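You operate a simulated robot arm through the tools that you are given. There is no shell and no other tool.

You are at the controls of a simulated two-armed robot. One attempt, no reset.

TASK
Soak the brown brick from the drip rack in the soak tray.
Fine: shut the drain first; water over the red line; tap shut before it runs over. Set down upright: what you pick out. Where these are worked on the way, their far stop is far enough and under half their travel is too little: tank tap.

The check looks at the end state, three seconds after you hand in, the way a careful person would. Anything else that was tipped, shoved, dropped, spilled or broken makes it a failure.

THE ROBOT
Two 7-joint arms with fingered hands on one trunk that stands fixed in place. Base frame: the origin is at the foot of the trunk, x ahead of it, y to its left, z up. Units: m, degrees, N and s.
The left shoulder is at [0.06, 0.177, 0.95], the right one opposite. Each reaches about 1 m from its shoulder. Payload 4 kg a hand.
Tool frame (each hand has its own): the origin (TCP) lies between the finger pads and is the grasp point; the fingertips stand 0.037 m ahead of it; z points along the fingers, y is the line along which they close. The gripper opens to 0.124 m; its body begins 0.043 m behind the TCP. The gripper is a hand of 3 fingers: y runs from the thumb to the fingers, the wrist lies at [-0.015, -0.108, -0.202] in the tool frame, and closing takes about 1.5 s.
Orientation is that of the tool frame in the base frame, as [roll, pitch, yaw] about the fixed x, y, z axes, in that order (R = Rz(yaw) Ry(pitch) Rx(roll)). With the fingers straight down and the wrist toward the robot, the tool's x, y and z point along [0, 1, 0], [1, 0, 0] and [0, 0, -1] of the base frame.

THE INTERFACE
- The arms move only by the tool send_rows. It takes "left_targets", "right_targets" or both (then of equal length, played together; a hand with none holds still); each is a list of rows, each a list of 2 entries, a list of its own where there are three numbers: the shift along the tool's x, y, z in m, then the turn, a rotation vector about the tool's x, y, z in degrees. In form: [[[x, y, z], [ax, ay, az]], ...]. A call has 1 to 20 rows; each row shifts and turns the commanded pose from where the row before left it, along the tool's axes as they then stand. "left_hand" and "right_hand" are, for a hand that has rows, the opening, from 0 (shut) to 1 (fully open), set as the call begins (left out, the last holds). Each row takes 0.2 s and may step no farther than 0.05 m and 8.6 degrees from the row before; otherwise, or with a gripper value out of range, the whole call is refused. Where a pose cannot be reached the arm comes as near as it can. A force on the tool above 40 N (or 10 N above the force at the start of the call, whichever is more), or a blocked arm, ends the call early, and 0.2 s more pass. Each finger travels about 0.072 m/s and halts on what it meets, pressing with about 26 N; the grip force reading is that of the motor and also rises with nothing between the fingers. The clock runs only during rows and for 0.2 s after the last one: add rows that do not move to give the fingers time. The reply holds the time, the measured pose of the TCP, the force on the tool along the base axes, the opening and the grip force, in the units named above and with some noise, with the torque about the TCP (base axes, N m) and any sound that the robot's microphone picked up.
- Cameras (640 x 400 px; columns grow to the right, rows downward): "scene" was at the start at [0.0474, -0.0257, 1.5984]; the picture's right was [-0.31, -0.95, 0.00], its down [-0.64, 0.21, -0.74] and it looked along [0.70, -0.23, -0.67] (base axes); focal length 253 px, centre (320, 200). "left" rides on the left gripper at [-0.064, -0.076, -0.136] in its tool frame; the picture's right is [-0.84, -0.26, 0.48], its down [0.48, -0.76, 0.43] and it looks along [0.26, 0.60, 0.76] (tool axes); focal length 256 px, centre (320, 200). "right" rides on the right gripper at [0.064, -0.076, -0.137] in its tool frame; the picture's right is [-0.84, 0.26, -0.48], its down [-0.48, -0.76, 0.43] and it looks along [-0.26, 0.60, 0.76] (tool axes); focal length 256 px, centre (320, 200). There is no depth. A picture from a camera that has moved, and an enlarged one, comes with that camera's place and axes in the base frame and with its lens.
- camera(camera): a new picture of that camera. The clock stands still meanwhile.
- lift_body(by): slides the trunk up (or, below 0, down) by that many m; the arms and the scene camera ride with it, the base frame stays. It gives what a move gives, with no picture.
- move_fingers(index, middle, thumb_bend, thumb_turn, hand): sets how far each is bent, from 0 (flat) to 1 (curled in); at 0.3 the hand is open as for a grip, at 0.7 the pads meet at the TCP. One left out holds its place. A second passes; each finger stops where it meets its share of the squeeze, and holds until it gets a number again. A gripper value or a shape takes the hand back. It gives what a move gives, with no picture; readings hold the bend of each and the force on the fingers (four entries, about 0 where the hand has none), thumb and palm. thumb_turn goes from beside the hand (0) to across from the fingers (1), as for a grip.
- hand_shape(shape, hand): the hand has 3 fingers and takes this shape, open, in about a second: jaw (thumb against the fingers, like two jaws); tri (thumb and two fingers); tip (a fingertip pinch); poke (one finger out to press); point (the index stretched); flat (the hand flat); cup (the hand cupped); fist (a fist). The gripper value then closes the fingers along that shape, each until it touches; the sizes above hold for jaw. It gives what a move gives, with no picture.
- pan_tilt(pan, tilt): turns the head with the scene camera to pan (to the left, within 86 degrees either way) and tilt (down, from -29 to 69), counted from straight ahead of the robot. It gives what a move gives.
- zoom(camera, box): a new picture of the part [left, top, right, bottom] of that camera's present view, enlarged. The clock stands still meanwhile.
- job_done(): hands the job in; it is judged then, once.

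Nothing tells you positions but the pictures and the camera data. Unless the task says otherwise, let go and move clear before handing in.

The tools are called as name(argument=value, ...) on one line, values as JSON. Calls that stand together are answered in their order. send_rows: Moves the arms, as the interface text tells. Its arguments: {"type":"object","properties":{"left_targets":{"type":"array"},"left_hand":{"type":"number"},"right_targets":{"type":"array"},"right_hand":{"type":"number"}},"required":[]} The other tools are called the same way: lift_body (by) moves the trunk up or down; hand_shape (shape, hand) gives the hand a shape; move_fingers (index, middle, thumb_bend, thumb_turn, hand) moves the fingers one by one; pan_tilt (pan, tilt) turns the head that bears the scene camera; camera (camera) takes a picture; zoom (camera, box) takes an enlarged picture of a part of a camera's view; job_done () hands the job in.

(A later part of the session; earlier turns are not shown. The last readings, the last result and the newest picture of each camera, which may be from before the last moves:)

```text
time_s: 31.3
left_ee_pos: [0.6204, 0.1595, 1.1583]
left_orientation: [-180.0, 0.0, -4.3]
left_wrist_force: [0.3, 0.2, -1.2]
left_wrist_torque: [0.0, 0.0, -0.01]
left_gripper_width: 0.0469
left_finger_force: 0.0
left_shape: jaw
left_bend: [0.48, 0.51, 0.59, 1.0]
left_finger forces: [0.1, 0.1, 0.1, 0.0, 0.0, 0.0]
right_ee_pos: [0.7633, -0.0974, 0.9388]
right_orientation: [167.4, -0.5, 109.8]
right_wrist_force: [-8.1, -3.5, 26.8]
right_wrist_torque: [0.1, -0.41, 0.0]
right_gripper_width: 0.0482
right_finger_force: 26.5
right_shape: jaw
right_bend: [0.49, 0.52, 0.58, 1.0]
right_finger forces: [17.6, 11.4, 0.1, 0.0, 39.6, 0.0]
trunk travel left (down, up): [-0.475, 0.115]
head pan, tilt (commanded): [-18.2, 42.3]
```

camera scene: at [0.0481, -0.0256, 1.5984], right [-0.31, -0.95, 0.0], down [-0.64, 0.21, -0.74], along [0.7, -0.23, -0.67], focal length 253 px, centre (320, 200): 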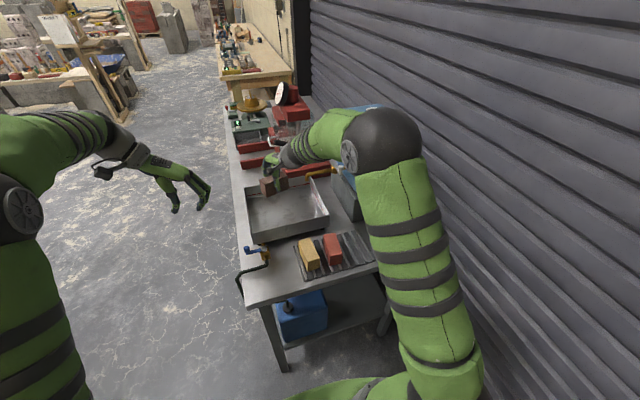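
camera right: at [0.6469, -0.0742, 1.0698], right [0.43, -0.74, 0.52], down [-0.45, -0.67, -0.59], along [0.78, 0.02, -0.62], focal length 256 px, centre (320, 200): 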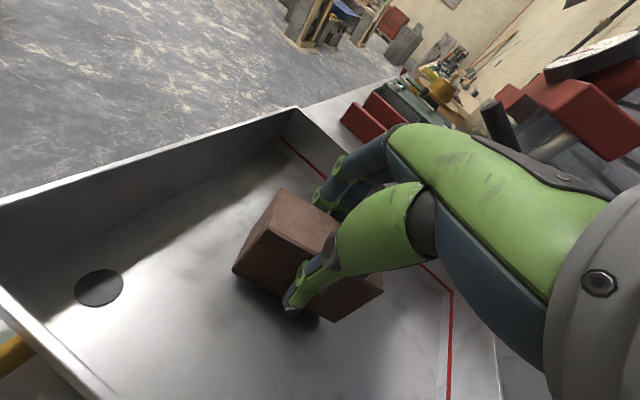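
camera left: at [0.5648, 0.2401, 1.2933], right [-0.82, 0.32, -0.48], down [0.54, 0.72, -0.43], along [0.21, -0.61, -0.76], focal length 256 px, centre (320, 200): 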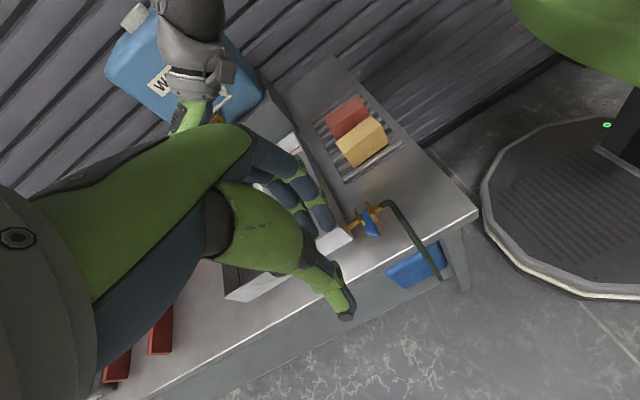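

I felt the floor at TCP z = 0.939, with about 27 N pressing down. I'll ease off a few millimetres, check the load, then open the hand.

send_rows(right_targets=[[[0, 0.0008, -0.0039], [0, 0, 0]], [[0, 0, 0], [0, 0, 0]]])

zoom(camera="scene", box=[240, 160, 330, 240])

zoom(camera="right", box=[200, 160, 420, 340])

```text
time_s: 31.9
left_ee_pos: [0.6204, 0.1602, 1.1578]
left_orientation: [-180.0, -0.1, -4.3]
left_wrist_force: [-0.4, 0.1, -0.3]
left_wrist_torque: [-0.03, -0.01, 0.0]
left_gripper_width: 0.047
left_finger_force: 0.2
left_shape: jaw
left_bend: [0.48, 0.51, 0.59, 1.0]
left_finger forces: [0.0, 0.1, 0.0, 0.0, 0.0, 0.0]
right_ee_pos: [0.7629, -0.0959, 0.9386]
right_orientation: [167.9, -0.6, 109.8]
right_wrist_force: [-1.7, -2.6, 20.7]
right_wrist_torque: [0.16, -0.51, 0.02]
right_gripper_width: 0.0483
right_finger_force: 26.1
right_shape: jaw
right_bend: [0.48, 0.52, 0.58, 1.0]
right_finger forces: [19.4, 12.0, 0.0, 0.0, 34.9, 0.0]
trunk travel left (down, up): [-0.475, 0.115]
head pan, tilt (commanded): [-18.2, 42.3]
```

```text
5.00 times, centred on (285, 200) of scene
camera zoom: at [0.0455, -0.0255, 1.5985], right [-0.31, -0.95, 0.0], down [-0.64, 0.21, -0.74], along [0.7, -0.23, -0.67], focal length 1266 px, centre (495, 200)
```

zoom: 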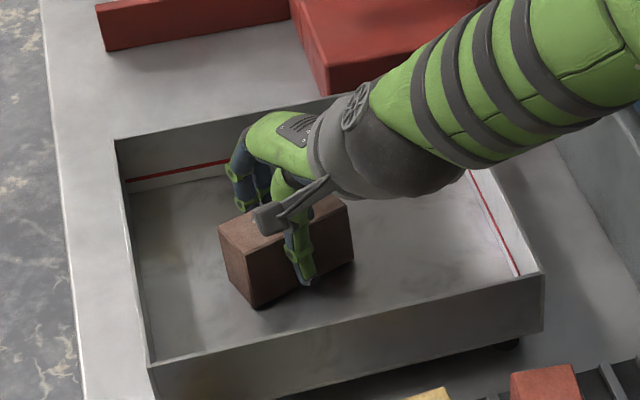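

```text
2.22 times, centred on (310, 250) of right
camera zoom: at [0.6458, -0.0733, 1.0571], right [0.43, -0.74, 0.52], down [-0.45, -0.67, -0.59], along [0.78, 0.02, -0.62], focal length 569 px, centre (342, 89)
```

zoom: 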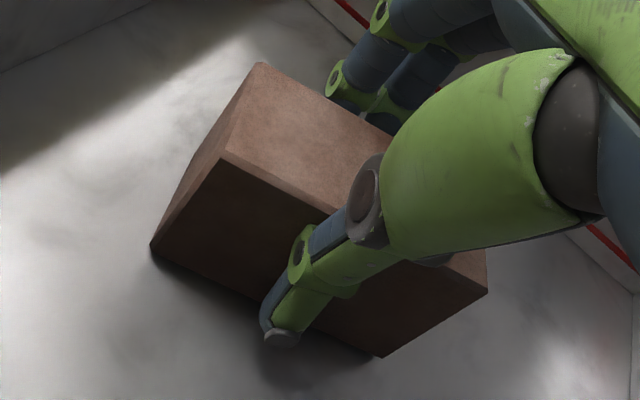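

The load is mostly on the brick's far bottom edge, so it's rocked by a degree or two in my fingers and will settle flat when released. I'll take off a little more load, then open slowly.

send_rows(right_targets=[[[0, 0.0005, -0.0025], [0, 0, 0]], [[0, 0, 0], [0, 0, 0]]])

zoom(camera="right", box=[200, 160, 420, 340])

zoom(camera="scene", box=[255, 185, 315, 240])

```text
time_s: 32.5
left_ee_pos: [0.6217, 0.1605, 1.1578]
left_orientation: [180.0, -0.1, -4.3]
left_wrist_force: [0.5, 1.0, 0.9]
left_wrist_torque: [-0.01, 0.0, 0.02]
left_gripper_width: 0.0466
left_finger_force: 0.1
left_shape: jaw
left_bend: [0.48, 0.51, 0.59, 1.0]
left_finger forces: [0.0, 0.1, 0.1, 0.0, 0.1, 0.0]
right_ee_pos: [0.7634, -0.0963, 0.9402]
right_orientation: [168.0, -0.6, 110.0]
right_wrist_force: [2.0, -0.1, 10.6]
right_wrist_torque: [0.13, -0.5, -0.01]
right_gripper_width: 0.0486
right_finger_force: 26.0
right_shape: jaw
right_bend: [0.48, 0.52, 0.58, 1.0]
right_finger forces: [20.3, 12.2, 0.0, 0.0, 31.7, 0.0]
trunk travel left (down, up): [-0.475, 0.115]
head pan, tilt (commanded): [-18.2, 42.3]
```

```text
2.22 times, centred on (310, 250) of right
camera zoom: at [0.6462, -0.0733, 1.058], right [0.43, -0.74, 0.52], down [-0.45, -0.67, -0.59], along [0.78, 0.02, -0.62], focal length 569 px, centre (342, 89)
```

zoom: 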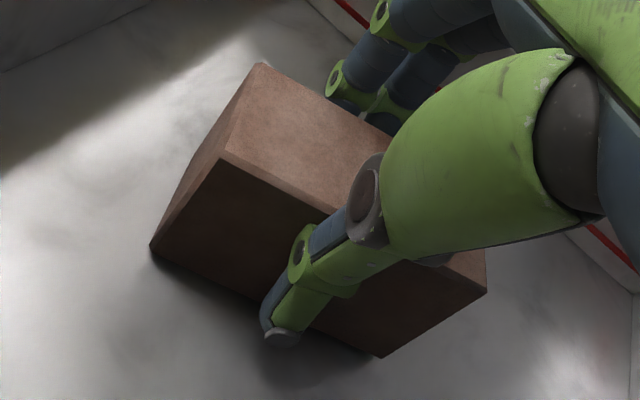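

```text
7.27 times, centred on (285, 212) of scene
camera zoom: at [0.0468, -0.0255, 1.5984], right [-0.31, -0.95, 0.0], down [-0.64, 0.21, -0.74], along [0.7, -0.23, -0.67], focal length 1841 px, centre (574, 109)
```

zoom: 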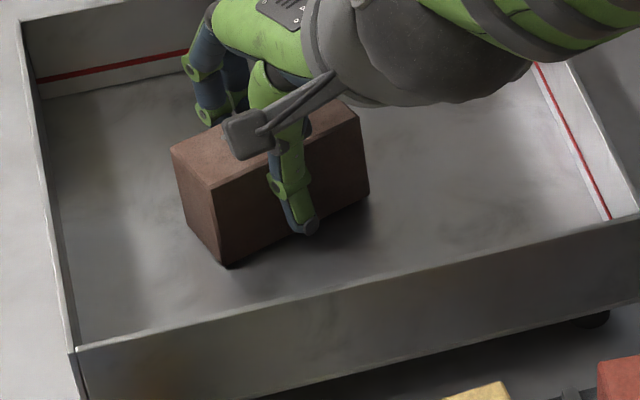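

The brick stands nearly flat with a light load. Opening the hand now.

send_rows(right_targets=[[[0, 0, 0], [0, 0, 0]], [[0, 0, 0], [0, 0, 0]], [[0, 0, 0], [0, 0, 0]], [[0, 0, 0], [0, 0, 0]]], right_hand=0.6)

zoom(camera="right", box=[200, 160, 420, 340])

zoom(camera="scene", box=[255, 185, 315, 240])

```text
time_s: 33.5
left_ee_pos: [0.6237, 0.1592, 1.1574]
left_orientation: [180.0, 0.0, -4.3]
left_wrist_force: [-0.7, 0.0, 1.0]
left_wrist_torque: [0.0, 0.08, -0.01]
left_gripper_width: 0.0469
left_finger_force: 0.0
left_shape: jaw
left_bend: [0.48, 0.51, 0.59, 1.0]
left_finger forces: [0.0, 0.1, 0.0, 0.0, 0.0, 0.0]
right_ee_pos: [0.7625, -0.096, 0.9395]
right_orientation: [168.0, -0.5, 109.9]
right_wrist_force: [-0.5, -0.1, -0.3]
right_wrist_torque: [0.03, -0.01, -0.01]
right_gripper_width: 0.0742
right_finger_force: 0.1
right_shape: jaw
right_bend: [0.38, 0.42, 0.53, 0.99]
right_finger forces: [0.0, 0.0, 0.1, 0.0, 0.0, 0.1]
trunk travel left (down, up): [-0.475, 0.115]
head pan, tilt (commanded): [-18.2, 42.3]
```

```text
2.22 times, centred on (310, 250) of right
camera zoom: at [0.6465, -0.0734, 1.058], right [0.43, -0.74, 0.52], down [-0.45, -0.67, -0.59], along [0.78, 0.02, -0.62], focal length 569 px, centre (342, 89)
```

zoom: 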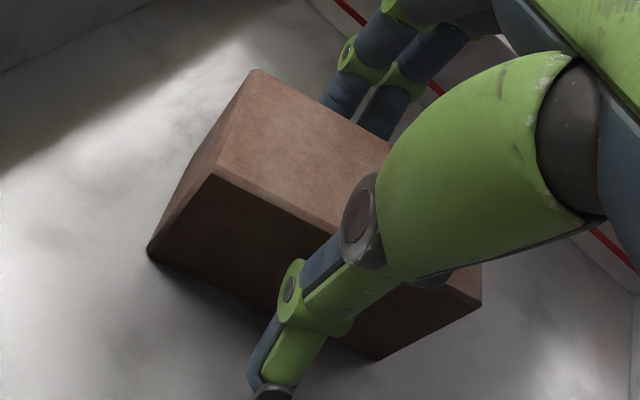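

```text
7.27 times, centred on (285, 212) of scene
camera zoom: at [0.0475, -0.0256, 1.5984], right [-0.31, -0.95, 0.0], down [-0.64, 0.21, -0.74], along [0.7, -0.23, -0.67], focal length 1841 px, centre (574, 109)
```

zoom: 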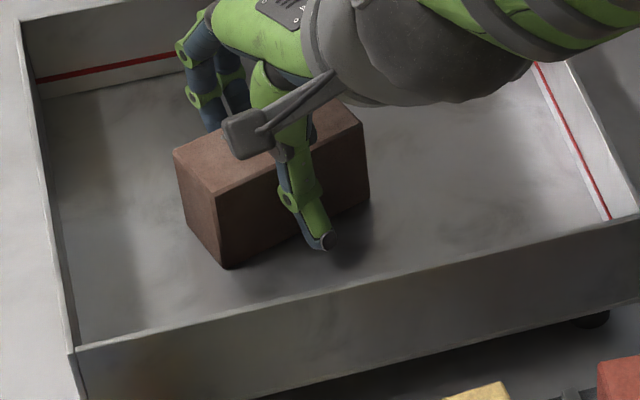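

The brick stands flat and upright on the tray floor, released. I'll lift the hand straight up and clear of it.

send_rows(right_targets=[[[0, 0.002, -0.0098], [0, 0, 0]], [[0, 0.004, -0.0196], [0, 0, 0]], [[0, 0.006, -0.0294], [0, 0, 0]], [[0, 0.008, -0.039], [0, 0, 0]], [[0, 0.008, -0.039], [0, 0, 0]], [[0, 0.008, -0.039], [0, 0, 0]]])

camera(camera="scene")

camera(camera="right")

```text
time_s: 34.9
left_ee_pos: [0.6229, 0.16, 1.1571]
left_orientation: [180.0, -0.1, -4.3]
left_wrist_force: [-0.2, 0.2, 0.0]
left_wrist_torque: [-0.03, -0.01, 0.0]
left_gripper_width: 0.0469
left_finger_force: 0.1
left_shape: jaw
left_bend: [0.48, 0.51, 0.59, 1.0]
left_finger forces: [0.1, 0.1, 0.0, 0.1, 0.0, 0.0]
right_ee_pos: [0.7634, -0.1012, 1.1184]
right_orientation: [168.0, -0.5, 109.9]
right_wrist_force: [-0.4, 0.8, -0.3]
right_wrist_torque: [0.0, -0.03, -0.01]
right_gripper_width: 0.074
right_finger_force: 0.0
right_shape: jaw
right_bend: [0.38, 0.42, 0.53, 0.99]
right_finger forces: [0.1, 0.0, 0.1, 0.1, 0.0, 0.0]
trunk travel left (down, up): [-0.475, 0.115]
head pan, tilt (commanded): [-18.2, 42.3]
```

```text
taken
camera scene: at [0.047, -0.0256, 1.5984], right [-0.31, -0.95, 0.0], down [-0.64, 0.21, -0.74], along [0.7, -0.23, -0.67], focal length 253 px, centre (320, 200)
```

scene: 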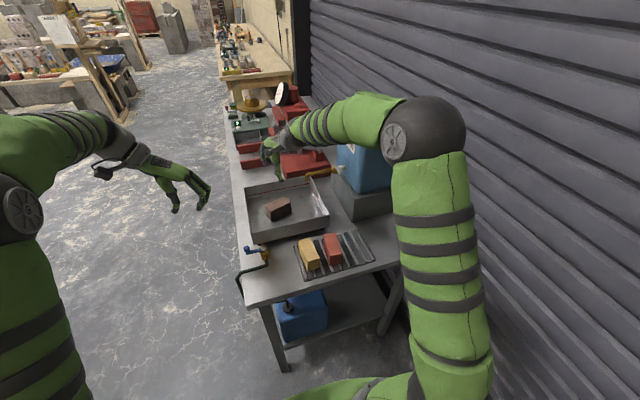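

```text
taken
camera right: at [0.6453, -0.0771, 1.2372], right [0.43, -0.74, 0.52], down [-0.45, -0.67, -0.59], along [0.78, 0.02, -0.62], focal length 256 px, centre (320, 200)
```

right: 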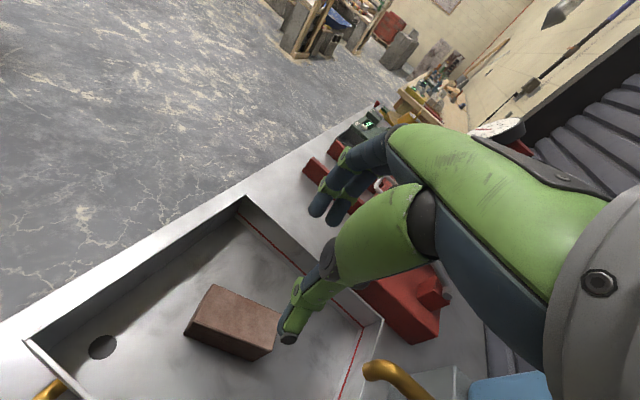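

The brick is upright in the middle of the tray. I'll back the right hand off upward, take out the tilt and turn it toward the tap.

send_rows(right_targets=[[[-0.0092, -0.027, -0.0323], [0, 0, 0]], [[-0.0092, -0.027, -0.0323], [0, 0, 0]], [[-0.0092, -0.027, -0.0323], [0, 0, 0]], [[-0.0092, -0.027, -0.0323], [0, 0, 0]], [[-0.0092, -0.027, -0.0323], [0, 0, 0]], [[0, 0, 0], [6, 0, 0]], [[0, 0, 0], [6, 0, 0]], [[0, 0, 0], [0, 0, 8.3]], [[0, 0, 0], [0, 0, 8.3]], [[0, 0, 0], [0, 0, 8.3]], [[0, 0, 0], [0, 0, 0]]], right_hand=0.5)

camera(camera="right")

camera(camera="scene")

```text
time_s: 37.3
left_ee_pos: [0.6223, 0.1584, 1.1564]
left_orientation: [180.0, 0.1, -4.3]
left_wrist_force: [0.4, 0.4, 0.3]
left_wrist_torque: [-0.02, 0.0, -0.01]
left_gripper_width: 0.047
left_finger_force: 0.1
left_shape: jaw
left_bend: [0.48, 0.51, 0.59, 1.0]
left_finger forces: [0.0, 0.0, 0.0, 0.1, 0.0, 0.0]
right_ee_pos: [0.6229, -0.2008, 1.2466]
right_orientation: [-179.7, -0.5, 84.9]
right_wrist_force: [0.5, 0.4, 0.0]
right_wrist_torque: [-0.01, 0.0, 0.0]
right_gripper_width: 0.0622
right_finger_force: 0.1
right_shape: jaw
right_bend: [0.42, 0.46, 0.56, 1.0]
right_finger forces: [0.0, 0.0, 0.0, 0.0, 0.0, 0.0]
trunk travel left (down, up): [-0.475, 0.115]
head pan, tilt (commanded): [-18.2, 42.3]
```

```text
taken
camera right: at [0.5545, -0.1321, 1.3856], right [0.18, -0.86, 0.47], down [-0.8, -0.41, -0.44], along [0.57, -0.3, -0.77], focal length 256 px, centre (320, 200)
```

right: 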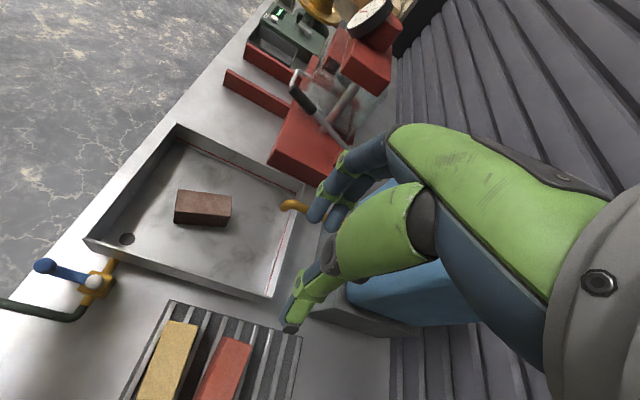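

```text
taken
camera scene: at [0.0475, -0.0258, 1.5984], right [-0.31, -0.95, 0.0], down [-0.64, 0.21, -0.74], along [0.7, -0.23, -0.67], focal length 253 px, centre (320, 200)
```

scene: 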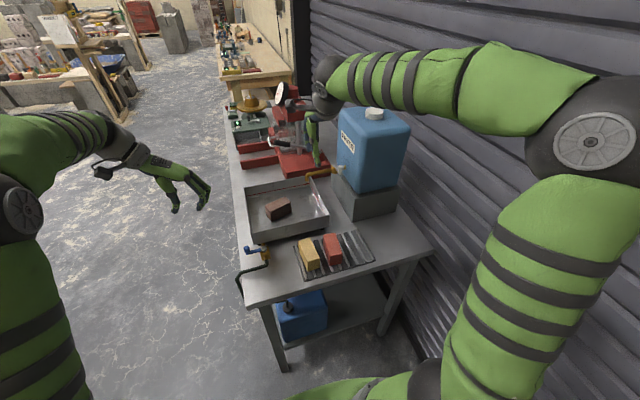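

The right hand is ready above the tray and the brick is unmoved. I'll take one more precise look at the tap handle from the left and scene cameras before going to it.

zoom(camera="left", box=[170, 60, 270, 140])

zoom(camera="scene", box=[300, 150, 370, 200])

```text
5.00 times, centred on (220, 100) of left
camera zoom: at [0.5643, 0.2399, 1.2936], right [-0.82, 0.32, -0.48], down [0.54, 0.72, -0.43], along [0.21, -0.61, -0.76], focal length 1280 px, centre (820, 700)
```

zoom: 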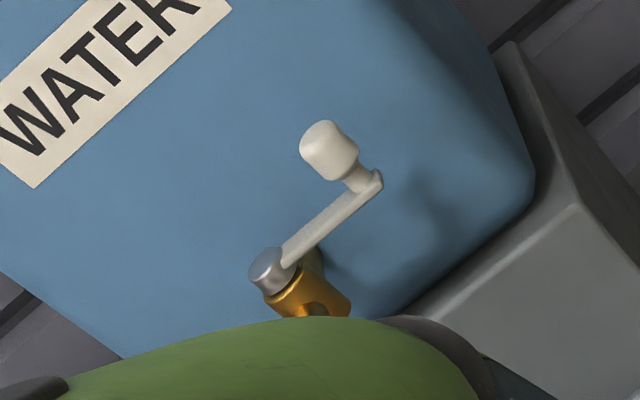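

```text
8.00 times, centred on (335, 175) of scene
camera zoom: at [0.0475, -0.0258, 1.5984], right [-0.31, -0.95, 0.0], down [-0.64, 0.21, -0.74], along [0.7, -0.23, -0.67], focal length 2025 px, centre (200, 400)
```

zoom: 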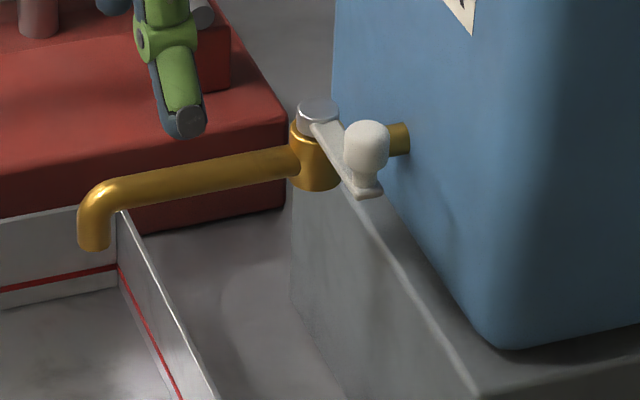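

Two cameras now agree closely: knob ball at [0.722,-0.325,1.082], pin at [0.782,-0.325,1.061]. I'll bring the right hand to a point just above the knob.

send_rows(right_targets=[[[-0.023, 0.0209, 0.0173], [0, 0, 0]], [[-0.023, 0.0209, 0.0173], [0, 0, 0]], [[-0.023, 0.0209, 0.0173], [0, 0, 0]], [[-0.023, 0.0209, 0.0173], [0, 0, 0]], [[-0.023, 0.0209, 0.0173], [0, 0, 0]], [[0, 0, 0], [0, 0, 0]], [[0, 0, 0], [0, 0, 0]]], right_hand=0.4)

zoom(camera="left", box=[150, 30, 290, 140])

zoom(camera="scene", box=[290, 130, 390, 210])

camera(camera="right")

```text
time_s: 38.9
left_ee_pos: [0.6227, 0.1603, 1.1566]
left_orientation: [-180.0, 0.0, -4.3]
left_wrist_force: [0.1, -1.3, 0.7]
left_wrist_torque: [-0.01, -0.03, 0.0]
left_gripper_width: 0.0468
left_finger_force: 0.1
left_shape: jaw
left_bend: [0.48, 0.51, 0.59, 1.0]
left_finger forces: [0.0, 0.0, 0.1, 0.0, 0.1, 0.0]
right_ee_pos: [0.7158, -0.3236, 1.1612]
right_orientation: [-179.7, -0.6, 85.0]
right_wrist_force: [0.0, 0.1, -0.9]
right_wrist_torque: [0.01, -0.01, -0.01]
right_gripper_width: 0.0496
right_finger_force: 0.0
right_shape: jaw
right_bend: [0.46, 0.5, 0.59, 1.0]
right_finger forces: [0.0, 0.0, 0.1, 0.0, 0.0, 0.1]
trunk travel left (down, up): [-0.475, 0.115]
head pan, tilt (commanded): [-18.2, 42.3]
```

```text
3.64 times, centred on (220, 85) of left
camera zoom: at [0.5644, 0.2399, 1.2935], right [-0.82, 0.32, -0.48], down [0.54, 0.72, -0.43], along [0.21, -0.61, -0.76], focal length 931 px, centre (684, 618)
```

zoom: 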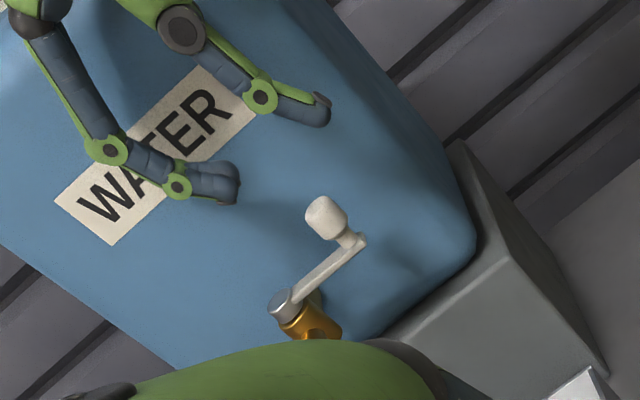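

```text
5.00 times, centred on (340, 170) of scene
camera zoom: at [0.0477, -0.0258, 1.5984], right [-0.31, -0.95, 0.0], down [-0.64, 0.21, -0.74], along [0.7, -0.23, -0.67], focal length 1266 px, centre (220, 350)
```

zoom: 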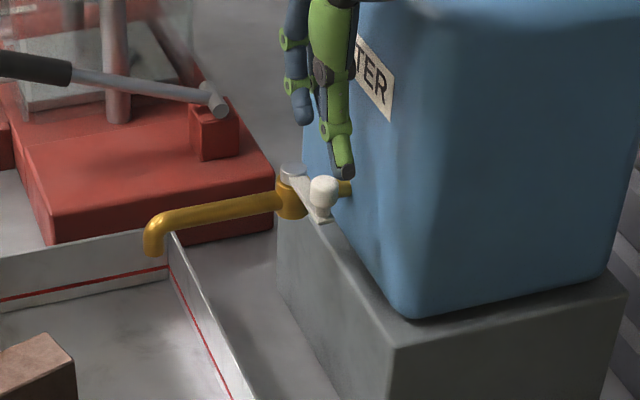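

```text
taken
camera right: at [0.6475, -0.2554, 1.2987], right [0.18, -0.86, 0.47], down [-0.8, -0.41, -0.44], along [0.57, -0.3, -0.77], focal length 256 px, centre (320, 200)
```

right: 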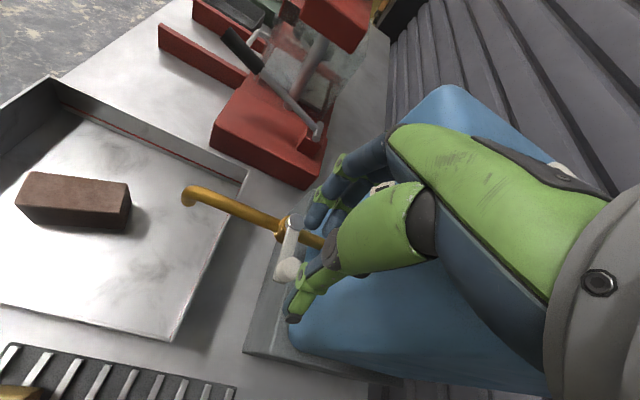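

The hand lines up over the knob in both views, with the thumb on the near side and the fingers between knob and pin. I'll lower it so the fingertips stop just above the lever plate.

send_rows(right_targets=[[[0, 0, 0.014], [0, 0, 0]], [[0.0005, 0, 0.014], [0, 0, 0]], [[0, 0, 0.014], [0, 0, 0]], [[0, 0, 0.01], [0, 0, 0]], [[0, 0, 0.007], [0, 0, 0]], [[0, 0, 0], [0, 0, 0]]])

zoom(camera="left", box=[150, 30, 290, 140])

zoom(camera="scene", box=[290, 130, 390, 210])

```text
time_s: 40.3
left_ee_pos: [0.6223, 0.16, 1.1575]
left_orientation: [180.0, 0.0, -4.2]
left_wrist_force: [0.3, -0.3, -0.5]
left_wrist_torque: [-0.02, 0.01, 0.01]
left_gripper_width: 0.0471
left_finger_force: 0.0
left_shape: jaw
left_bend: [0.48, 0.51, 0.59, 1.0]
left_finger forces: [0.1, 0.1, 0.0, 0.1, 0.0, 0.1]
right_ee_pos: [0.717, -0.3203, 1.1023]
right_orientation: [-179.8, -0.6, 84.9]
right_wrist_force: [1.3, -1.1, 4.9]
right_wrist_torque: [-0.01, -0.19, 0.01]
right_gripper_width: 0.05
right_finger_force: 0.1
right_shape: jaw
right_bend: [0.46, 0.5, 0.59, 1.0]
right_finger forces: [4.3, 1.3, 0.0, 0.0, 0.0, 0.1]
trunk travel left (down, up): [-0.475, 0.115]
head pan, tilt (commanded): [-18.2, 42.3]
```

```text
3.64 times, centred on (220, 85) of left
camera zoom: at [0.5641, 0.2401, 1.2938], right [-0.82, 0.32, -0.48], down [0.54, 0.72, -0.43], along [0.21, -0.61, -0.76], focal length 931 px, centre (684, 618)
```

zoom: 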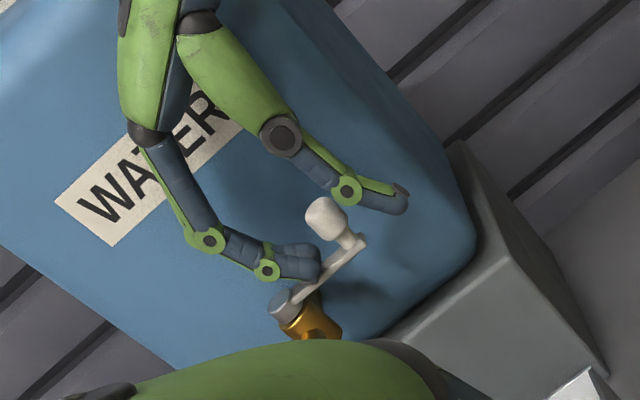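

```text
5.00 times, centred on (340, 170) of scene
camera zoom: at [0.0472, -0.0255, 1.5985], right [-0.31, -0.95, 0.0], down [-0.64, 0.21, -0.74], along [0.7, -0.23, -0.67], focal length 1266 px, centre (220, 350)
```

zoom: 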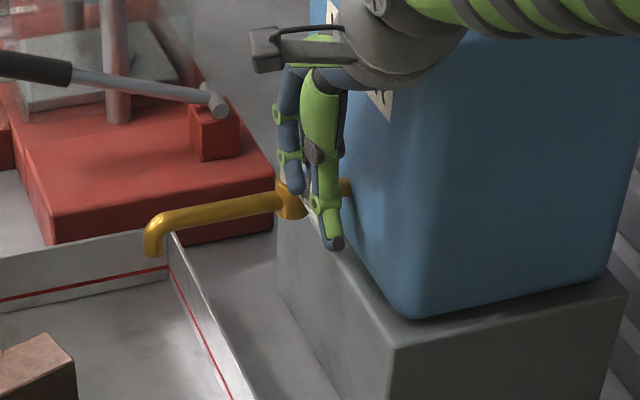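

The fingertips just touch the lever plate (about 5 N), so the height is right. I'll lift 1.5 mm and close on the knob.

send_rows(right_targets=[[[0, 0, -0.0015], [0, 0, 0]], [[0, 0, 0], [0, 0, 0]], [[0, 0, 0], [0, 0, 0]], [[0, 0, 0], [0, 0, 0]]], right_hand=0.1)

zoom(camera="left", box=[150, 30, 290, 140])

zoom(camera="scene", box=[220, 130, 380, 260])

```text
time_s: 41.3
left_ee_pos: [0.6211, 0.1599, 1.1576]
left_orientation: [179.9, 0.1, -4.4]
left_wrist_force: [0.4, 0.3, 0.7]
left_wrist_torque: [0.03, -0.02, 0.04]
left_gripper_width: 0.0468
left_finger_force: 0.1
left_shape: jaw
left_bend: [0.48, 0.51, 0.59, 1.0]
left_finger forces: [0.1, 0.0, 0.0, 0.1, 0.0, 0.0]
right_ee_pos: [0.7166, -0.3198, 1.1031]
right_orientation: [-179.7, -0.6, 85.0]
right_wrist_force: [-7.9, 5.8, -2.6]
right_wrist_torque: [0.01, -0.16, 0.08]
right_gripper_width: 0.0145
right_finger_force: 26.6
right_shape: jaw
right_bend: [0.72, 0.62, 0.66, 1.0]
right_finger forces: [10.4, 16.7, 0.0, 0.0, 26.1, 0.1]
trunk travel left (down, up): [-0.475, 0.115]
head pan, tilt (commanded): [-18.2, 42.3]
```

```text
3.64 times, centred on (220, 85) of left
camera zoom: at [0.5635, 0.2406, 1.2938], right [-0.82, 0.32, -0.48], down [0.54, 0.72, -0.43], along [0.21, -0.61, -0.76], focal length 931 px, centre (684, 618)
```

zoom: 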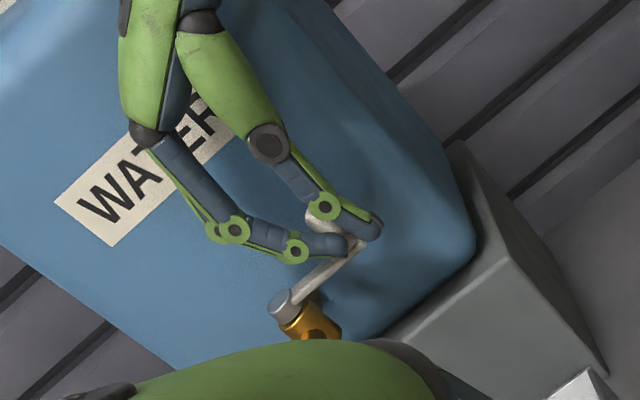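

```text
3.08 times, centred on (300, 195) of scene
camera zoom: at [0.0466, -0.025, 1.5984], right [-0.31, -0.95, 0.0], down [-0.64, 0.21, -0.74], along [0.7, -0.23, -0.67], focal length 779 px, centre (382, 215)
```

zoom: 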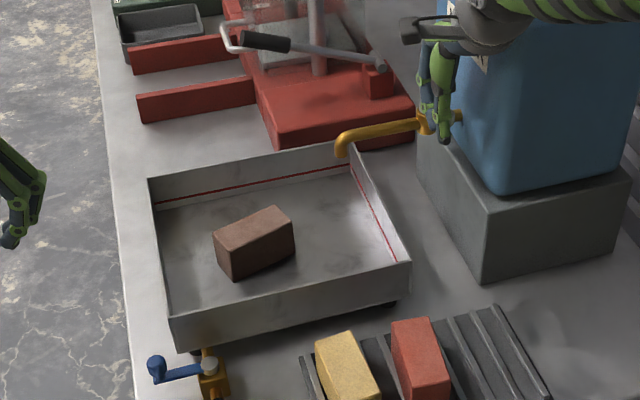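

The grip is a little off centre: my hand sits about 5 mm toward +y, so one finger has slid past the ball. I'll open, shift across and grip again before turning anything.

send_rows(right_targets=[[[0, 0, 0], [0, 0, 0]], [[0, 0, 0], [0, 0, 0]], [[-0.003, 0, 0], [0, 0, 0]], [[-0.003, 0, 0], [0, 0, 0]], [[0, 0, 0], [0, 0, 0]]], right_hand=0.4)

zoom(camera="left", box=[150, 30, 290, 140])

zoom(camera="right", box=[230, 180, 400, 340])

```text
time_s: 42.5
left_ee_pos: [0.6224, 0.1595, 1.156]
left_orientation: [180.0, 0.0, -4.2]
left_wrist_force: [-0.2, -0.6, -0.3]
left_wrist_torque: [-0.03, -0.01, 0.04]
left_gripper_width: 0.0469
left_finger_force: 0.1
left_shape: jaw
left_bend: [0.48, 0.51, 0.59, 1.0]
left_finger forces: [0.0, 0.0, 0.0, 0.1, 0.0, 0.0]
right_ee_pos: [0.7164, -0.327, 1.1021]
right_orientation: [-179.8, -0.6, 85.0]
right_wrist_force: [0.8, 0.3, 0.9]
right_wrist_torque: [0.01, -0.09, 0.0]
right_gripper_width: 0.0496
right_finger_force: 0.0
right_shape: jaw
right_bend: [0.46, 0.5, 0.59, 1.0]
right_finger forces: [1.6, 0.1, 0.0, 0.0, 0.1, 0.0]
trunk travel left (down, up): [-0.475, 0.115]
head pan, tilt (commanded): [-18.2, 42.3]
```

```text
3.64 times, centred on (220, 85) of left
camera zoom: at [0.5643, 0.2402, 1.2936], right [-0.82, 0.32, -0.48], down [0.54, 0.72, -0.43], along [0.21, -0.61, -0.76], focal length 931 px, centre (684, 618)
```

zoom: 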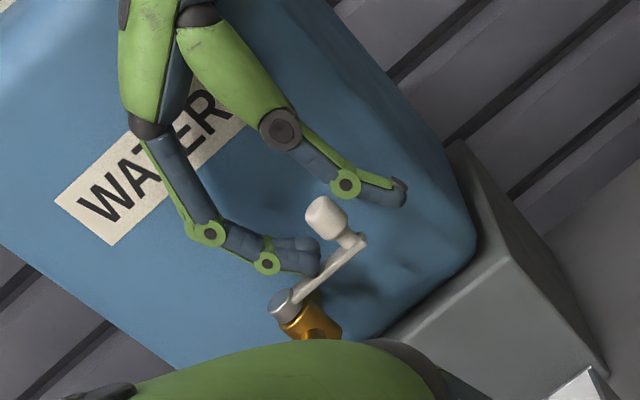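

```text
2.50 times, centred on (315, 260) of right
camera zoom: at [0.6475, -0.259, 1.2406], right [0.18, -0.86, 0.47], down [-0.8, -0.41, -0.44], along [0.57, -0.3, -0.77], focal length 640 px, centre (332, 50)
```

zoom: 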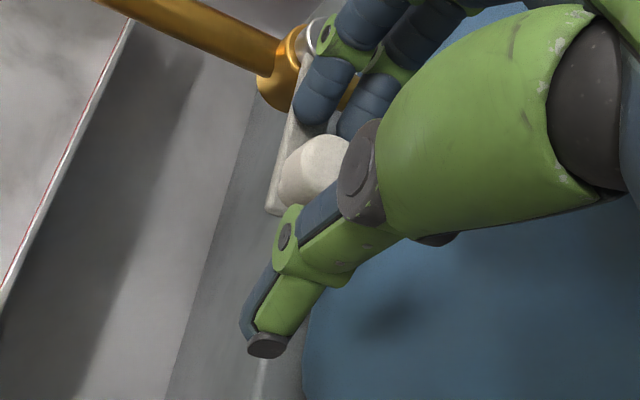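

The ball now sits between the two fingertips, within about 2 mm of centre. I'll close again.

send_rows(right_targets=[[[0.001, 0, 0], [0, 0, 0]], [[0, 0, 0], [0, 0, 0]], [[0, 0, 0], [0, 0, 0]], [[0, 0, 0], [0, 0, 0]]], right_hand=0.1)

zoom(camera="left", box=[150, 30, 290, 140])

zoom(camera="right", box=[230, 180, 400, 340])

```text
time_s: 43.5
left_ee_pos: [0.6219, 0.1587, 1.158]
left_orientation: [-180.0, 0.1, -4.3]
left_wrist_force: [-0.7, 0.1, -0.2]
left_wrist_torque: [-0.01, 0.02, 0.04]
left_gripper_width: 0.0467
left_finger_force: 0.0
left_shape: jaw
left_bend: [0.48, 0.51, 0.59, 1.0]
left_finger forces: [0.1, 0.1, 0.1, 0.0, 0.0, 0.0]
right_ee_pos: [0.7142, -0.3269, 1.1021]
right_orientation: [-179.7, -0.5, 85.0]
right_wrist_force: [-11.4, 0.0, -0.1]
right_wrist_torque: [0.0, -0.04, 0.04]
right_gripper_width: 0.0143
right_finger_force: 26.0
right_shape: jaw
right_bend: [0.6, 0.7, 0.65, 1.0]
right_finger forces: [16.2, 7.2, 0.0, 0.0, 29.8, 0.0]
trunk travel left (down, up): [-0.475, 0.115]
head pan, tilt (commanded): [-18.2, 42.3]
```

```text
3.64 times, centred on (220, 85) of left
camera zoom: at [0.563, 0.2399, 1.2941], right [-0.82, 0.32, -0.48], down [0.54, 0.72, -0.43], along [0.21, -0.61, -0.76], focal length 931 px, centre (684, 618)
```

zoom: 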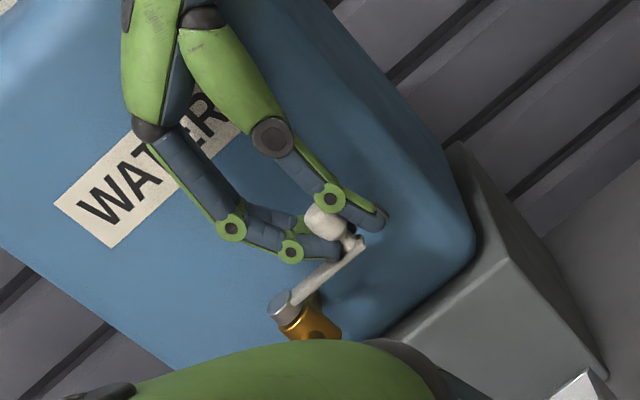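

```text
2.50 times, centred on (315, 260) of right
camera zoom: at [0.6458, -0.2584, 1.2401], right [0.18, -0.86, 0.47], down [-0.8, -0.41, -0.43], along [0.57, -0.3, -0.77], focal length 640 px, centre (332, 50)
```

zoom: 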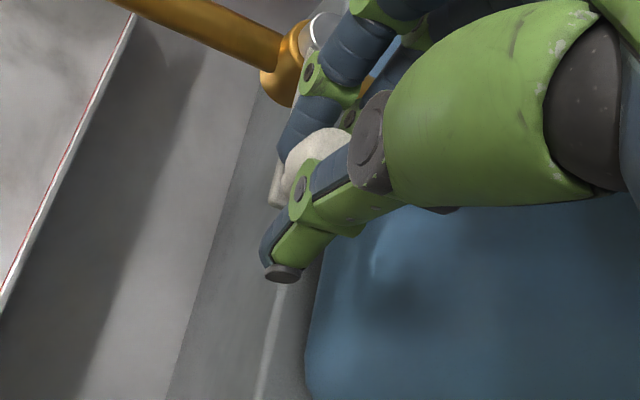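

The ball is held between thumb and index with the middle finger behind it, which suits pushing toward +y. Everything else is ready: drain shut and brick in. I'll start opening the tap with a small first turn toward the spout.

send_rows(right_targets=[[[0.0109, -0.0002, 0], [0, 0, 5]], [[0.0111, 0.0008, 0], [0, 0, 5]]])

zoom(camera="left", box=[150, 30, 290, 140])

zoom(camera="scene", box=[220, 130, 380, 260])

```text
time_s: 44.1
left_ee_pos: [0.6218, 0.1606, 1.1578]
left_orientation: [-180.0, 0.1, -4.3]
left_wrist_force: [0.5, 0.6, 0.8]
left_wrist_torque: [-0.05, -0.01, 0.0]
left_gripper_width: 0.0469
left_finger_force: 0.1
left_shape: jaw
left_bend: [0.48, 0.51, 0.59, 1.0]
left_finger forces: [0.0, 0.1, 0.1, 0.0, 0.0, 0.0]
right_ee_pos: [0.7179, -0.3044, 1.1018]
right_orientation: [-179.6, -0.5, 74.9]
right_wrist_force: [-15.4, 3.6, -4.3]
right_wrist_torque: [0.01, 0.09, -0.09]
right_gripper_width: 0.0138
right_finger_force: 26.0
right_shape: jaw
right_bend: [0.61, 0.7, 0.65, 1.0]
right_finger forces: [14.2, 10.5, 0.0, 0.0, 31.9, 0.0]
trunk travel left (down, up): [-0.475, 0.115]
head pan, tilt (commanded): [-18.2, 42.3]
```

```text
3.64 times, centred on (220, 85) of left
camera zoom: at [0.5633, 0.2407, 1.2938], right [-0.82, 0.32, -0.48], down [0.54, 0.72, -0.43], along [0.21, -0.61, -0.76], focal length 931 px, centre (684, 618)
```

zoom: 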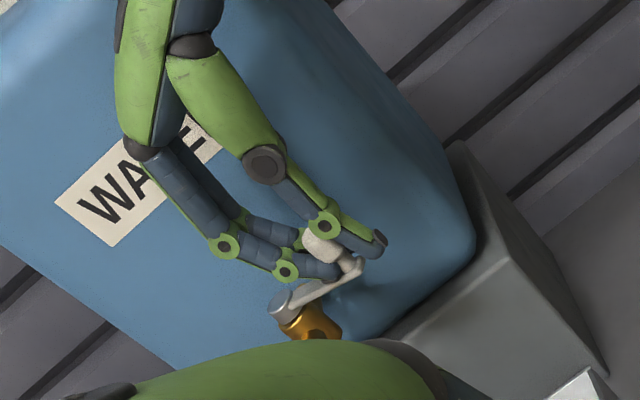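

```text
3.08 times, centred on (300, 195) of scene
camera zoom: at [0.0463, -0.0249, 1.5984], right [-0.31, -0.95, 0.0], down [-0.64, 0.21, -0.74], along [0.7, -0.23, -0.67], focal length 779 px, centre (382, 215)
```

zoom: 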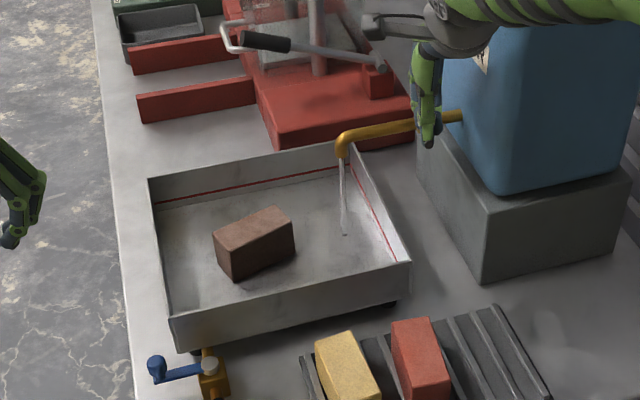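

The lever turns with my hand and a thin stream is already falling into the tray. I'll carry on opening toward the far stop.

send_rows(right_targets=[[[0.0108, 0.0008, 0], [0, 0, 5]], [[0.0105, 0.0022, 0], [0, 0, 5]], [[0.0104, 0.0033, 0], [0, 0, 5]], [[0.01, 0.0044, 0], [0, 0, 5]]])

zoom(camera="scene", box=[220, 130, 380, 260])

zoom(camera="left", box=[150, 30, 290, 140])

```text
time_s: 45.1
left_ee_pos: [0.6229, 0.16, 1.157]
left_orientation: [-179.9, 0.0, -4.3]
left_wrist_force: [0.1, -0.5, 0.5]
left_wrist_torque: [-0.01, 0.01, 0.01]
left_gripper_width: 0.0468
left_finger_force: 0.1
left_shape: jaw
left_bend: [0.48, 0.51, 0.59, 1.0]
left_finger forces: [0.0, 0.1, 0.0, 0.0, 0.0, 0.1]
right_ee_pos: [0.7464, -0.2707, 1.1029]
right_orientation: [-179.5, -0.5, 55.1]
right_wrist_force: [-5.2, 6.6, -8.4]
right_wrist_torque: [-0.15, -0.03, -0.14]
right_gripper_width: 0.0114
right_finger_force: 26.2
right_shape: jaw
right_bend: [0.6, 0.7, 0.66, 0.98]
right_finger forces: [20.5, 10.6, 0.1, 0.0, 30.4, 0.1]
trunk travel left (down, up): [-0.475, 0.115]
head pan, tilt (commanded): [-18.2, 42.3]
```

```text
3.08 times, centred on (300, 195) of scene
camera zoom: at [0.048, -0.0249, 1.5984], right [-0.31, -0.95, 0.0], down [-0.64, 0.21, -0.74], along [0.7, -0.23, -0.67], focal length 779 px, centre (382, 215)
```

zoom: 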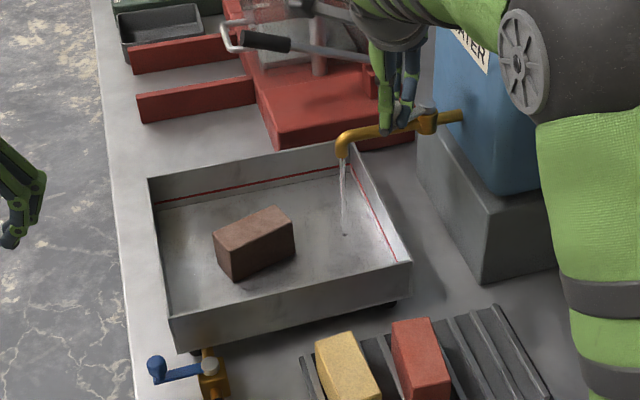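

```text
3.64 times, centred on (220, 85) of left
camera zoom: at [0.5646, 0.2407, 1.2933], right [-0.82, 0.32, -0.48], down [0.54, 0.72, -0.44], along [0.21, -0.61, -0.76], focal length 931 px, centre (684, 618)
```

zoom: 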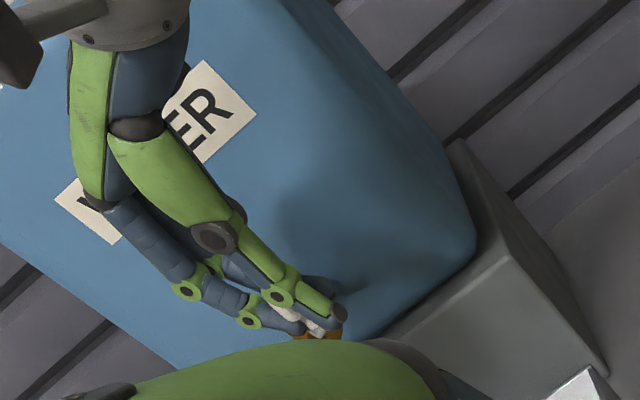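

The lever is about 60° round and the stream is stronger. I'll take it the rest of the way.

send_rows(right_targets=[[[0.0097, 0.0051, 0], [0, 0, 5]], [[0.009, 0.006, 0], [0, 0, 5]], [[0.0086, 0.0066, 0], [0, 0, 5]]])

zoom(camera="scene", box=[220, 130, 380, 260])

camera(camera="scene")

camera(camera="right")

```text
time_s: 45.9
left_ee_pos: [0.62, 0.1599, 1.1575]
left_orientation: [179.9, -0.3, -4.3]
left_wrist_force: [0.4, -0.2, -0.1]
left_wrist_torque: [0.0, 0.01, 0.03]
left_gripper_width: 0.0471
left_finger_force: 0.0
left_shape: jaw
left_bend: [0.48, 0.51, 0.59, 1.0]
left_finger forces: [0.0, 0.0, 0.0, 0.0, 0.0, 0.0]
right_ee_pos: [0.7656, -0.2663, 1.1027]
right_orientation: [-178.9, 0.6, 41.1]
right_wrist_force: [-35.4, 3.8, 10.5]
right_wrist_torque: [-0.11, 0.55, -0.13]
right_gripper_width: 0.0124
right_finger_force: 25.8
right_shape: jaw
right_bend: [0.62, 0.7, 0.65, 0.98]
right_finger forces: [12.4, 32.0, 0.0, 0.0, 48.1, 0.1]
trunk travel left (down, up): [-0.475, 0.115]
head pan, tilt (commanded): [-18.2, 42.3]
stopped in row 3 (right hand): the force on the tool passed its limit at 47 N (the readings are from after the stop); the commanded pose is now the measured one
```

```text
3.08 times, centred on (300, 195) of scene
camera zoom: at [0.0422, -0.0248, 1.599], right [-0.31, -0.95, 0.0], down [-0.64, 0.21, -0.74], along [0.7, -0.23, -0.67], focal length 779 px, centre (382, 215)
```

zoom: 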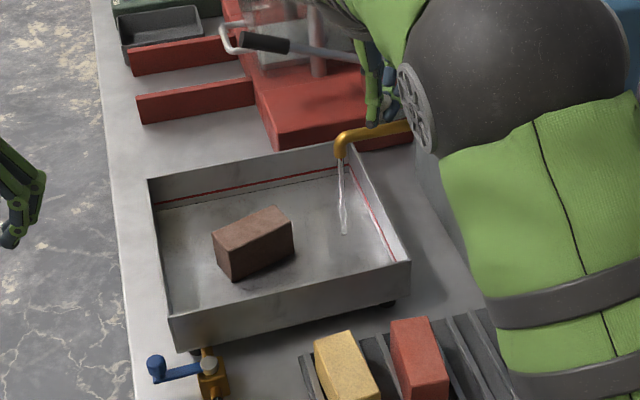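

```text
taken
camera scene: at [0.0422, -0.0248, 1.599], right [-0.31, -0.95, 0.0], down [-0.64, 0.21, -0.74], along [0.7, -0.23, -0.67], focal length 253 px, centre (320, 200)
```

scene: 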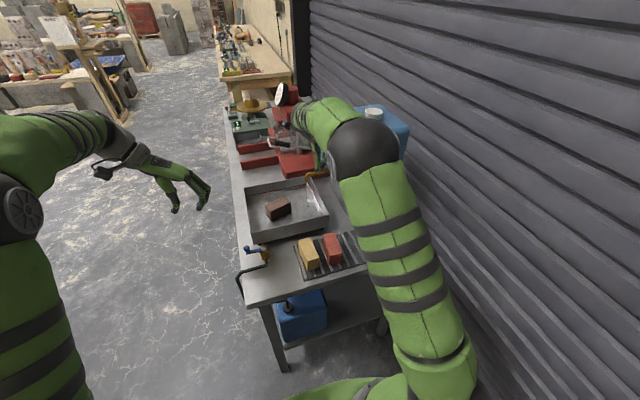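

```text
taken
camera right: at [0.7675, -0.1665, 1.2402], right [-0.45, -0.75, 0.49], down [-0.87, 0.26, -0.42], along [0.19, -0.61, -0.77], focal length 256 px, centre (320, 200)
```

right: 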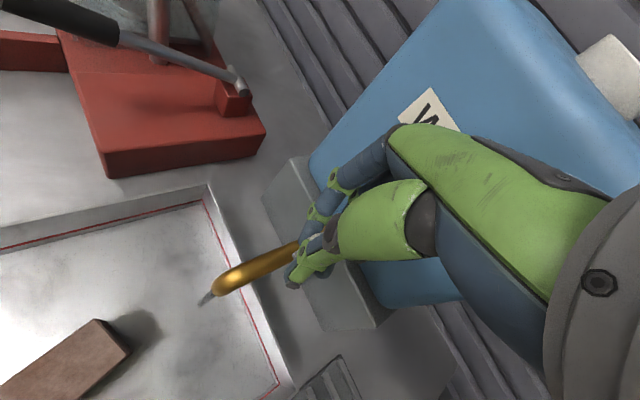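

The lever hit its far stop (47 N), so the tap is fully open and the stream is running into the tray. I'll ease the push off the stop and let it run about a second, then check the level.

send_rows(right_targets=[[[-0.0023, -0.002, 0], [0, 0, 0]], [[0, 0, 0], [0, 0, 0]], [[0, 0, 0], [0, 0, 0]], [[0, 0, 0], [0, 0, 0]], [[0, 0, 0], [0, 0, 0]]])

zoom(camera="scene", box=[230, 160, 350, 260])

camera(camera="right")

```text
time_s: 47.1
left_ee_pos: [0.62, 0.1604, 1.1581]
left_orientation: [-180.0, -0.1, -4.3]
left_wrist_force: [-0.5, 0.0, -0.5]
left_wrist_torque: [-0.01, -0.02, -0.03]
left_gripper_width: 0.0468
left_finger_force: 0.1
left_shape: jaw
left_bend: [0.48, 0.51, 0.59, 1.0]
left_finger forces: [0.1, 0.1, 0.0, 0.0, 0.1, 0.0]
right_ee_pos: [0.7655, -0.2646, 1.1031]
right_orientation: [-179.2, 0.3, 41.2]
right_wrist_force: [-27.0, 4.3, 9.1]
right_wrist_torque: [-0.09, 0.45, -0.09]
right_gripper_width: 0.0119
right_finger_force: 25.9
right_shape: jaw
right_bend: [0.62, 0.7, 0.66, 0.98]
right_finger forces: [14.3, 27.3, 0.0, 0.1, 44.5, 0.0]
trunk travel left (down, up): [-0.475, 0.115]
head pan, tilt (commanded): [-18.2, 42.3]
```

```text
4.00 times, centred on (290, 210) of scene
camera zoom: at [0.0436, -0.0249, 1.5986], right [-0.31, -0.95, 0.0], down [-0.64, 0.21, -0.74], along [0.7, -0.23, -0.67], focal length 1013 px, centre (440, 160)
```

zoom: 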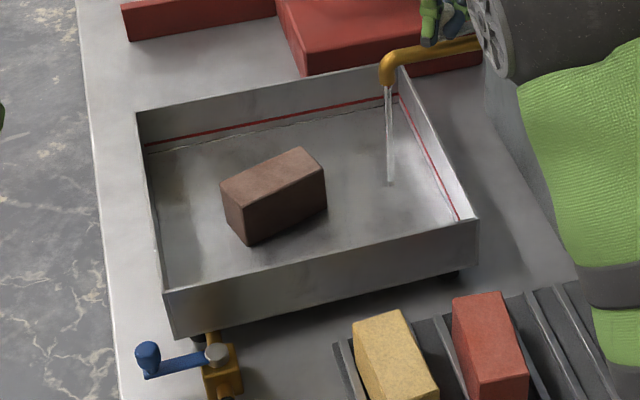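

```text
taken
camera right: at [0.7658, -0.1665, 1.2402], right [-0.45, -0.75, 0.48], down [-0.87, 0.26, -0.42], along [0.19, -0.61, -0.77], focal length 256 px, centre (320, 200)
```

right: 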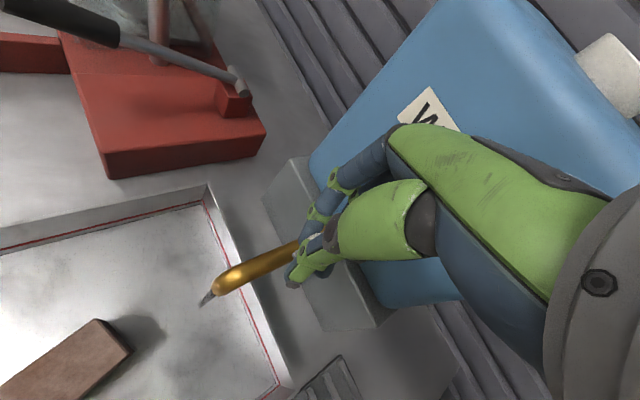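

The tray is filling. I'll zoom right in on the red line on the far and right walls to read the water level.

zoom(camera="scene", box=[240, 175, 300, 215])

zoom(camera="scene", box=[310, 175, 350, 225])

zoom(camera="right", box=[0, 170, 300, 400])

```text
10.00 times, centred on (270, 195) of scene
camera zoom: at [0.0436, -0.0249, 1.5986], right [-0.31, -0.95, 0.0], down [-0.64, 0.21, -0.74], along [0.7, -0.23, -0.67], focal length 2532 px, centre (820, 250)
```

zoom: 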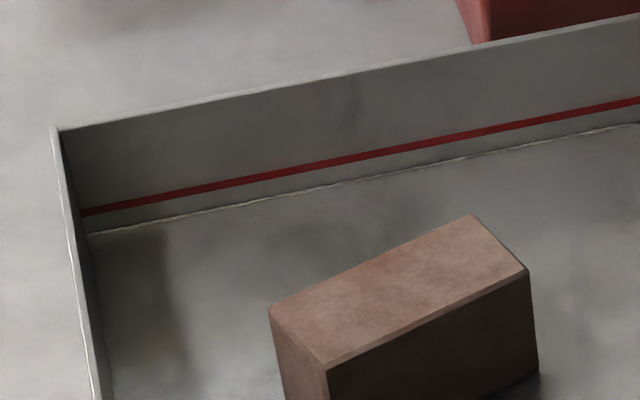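

```text
8.00 times, centred on (330, 200) of scene
camera zoom: at [0.0436, -0.0249, 1.5986], right [-0.31, -0.95, 0.0], down [-0.64, 0.21, -0.74], along [0.7, -0.23, -0.67], focal length 2025 px, centre (240, 200)
```

zoom: 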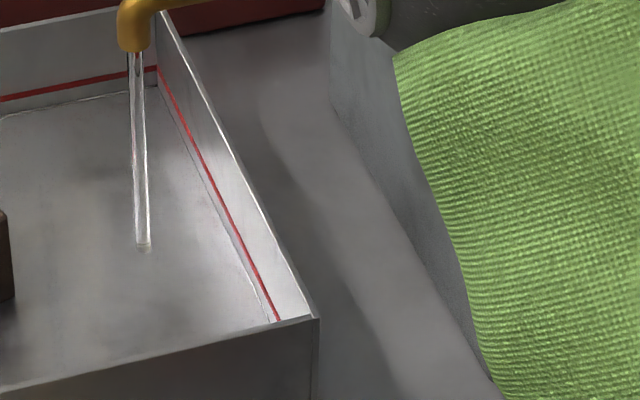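

```text
1.74 times, centred on (150, 285) of right
camera zoom: at [0.7658, -0.1665, 1.2402], right [-0.45, -0.75, 0.48], down [-0.87, 0.26, -0.42], along [0.19, -0.61, -0.77], focal length 445 px, centre (616, 52)
```

zoom: 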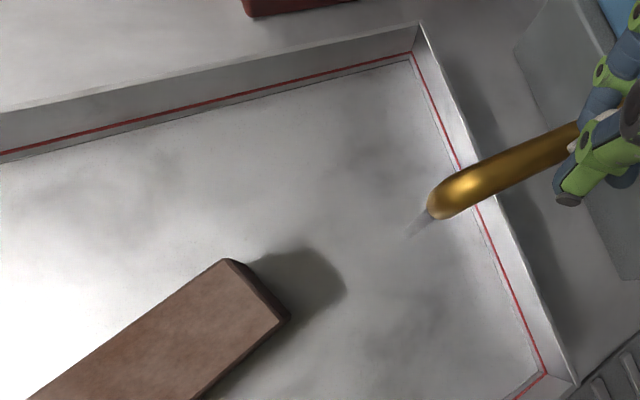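

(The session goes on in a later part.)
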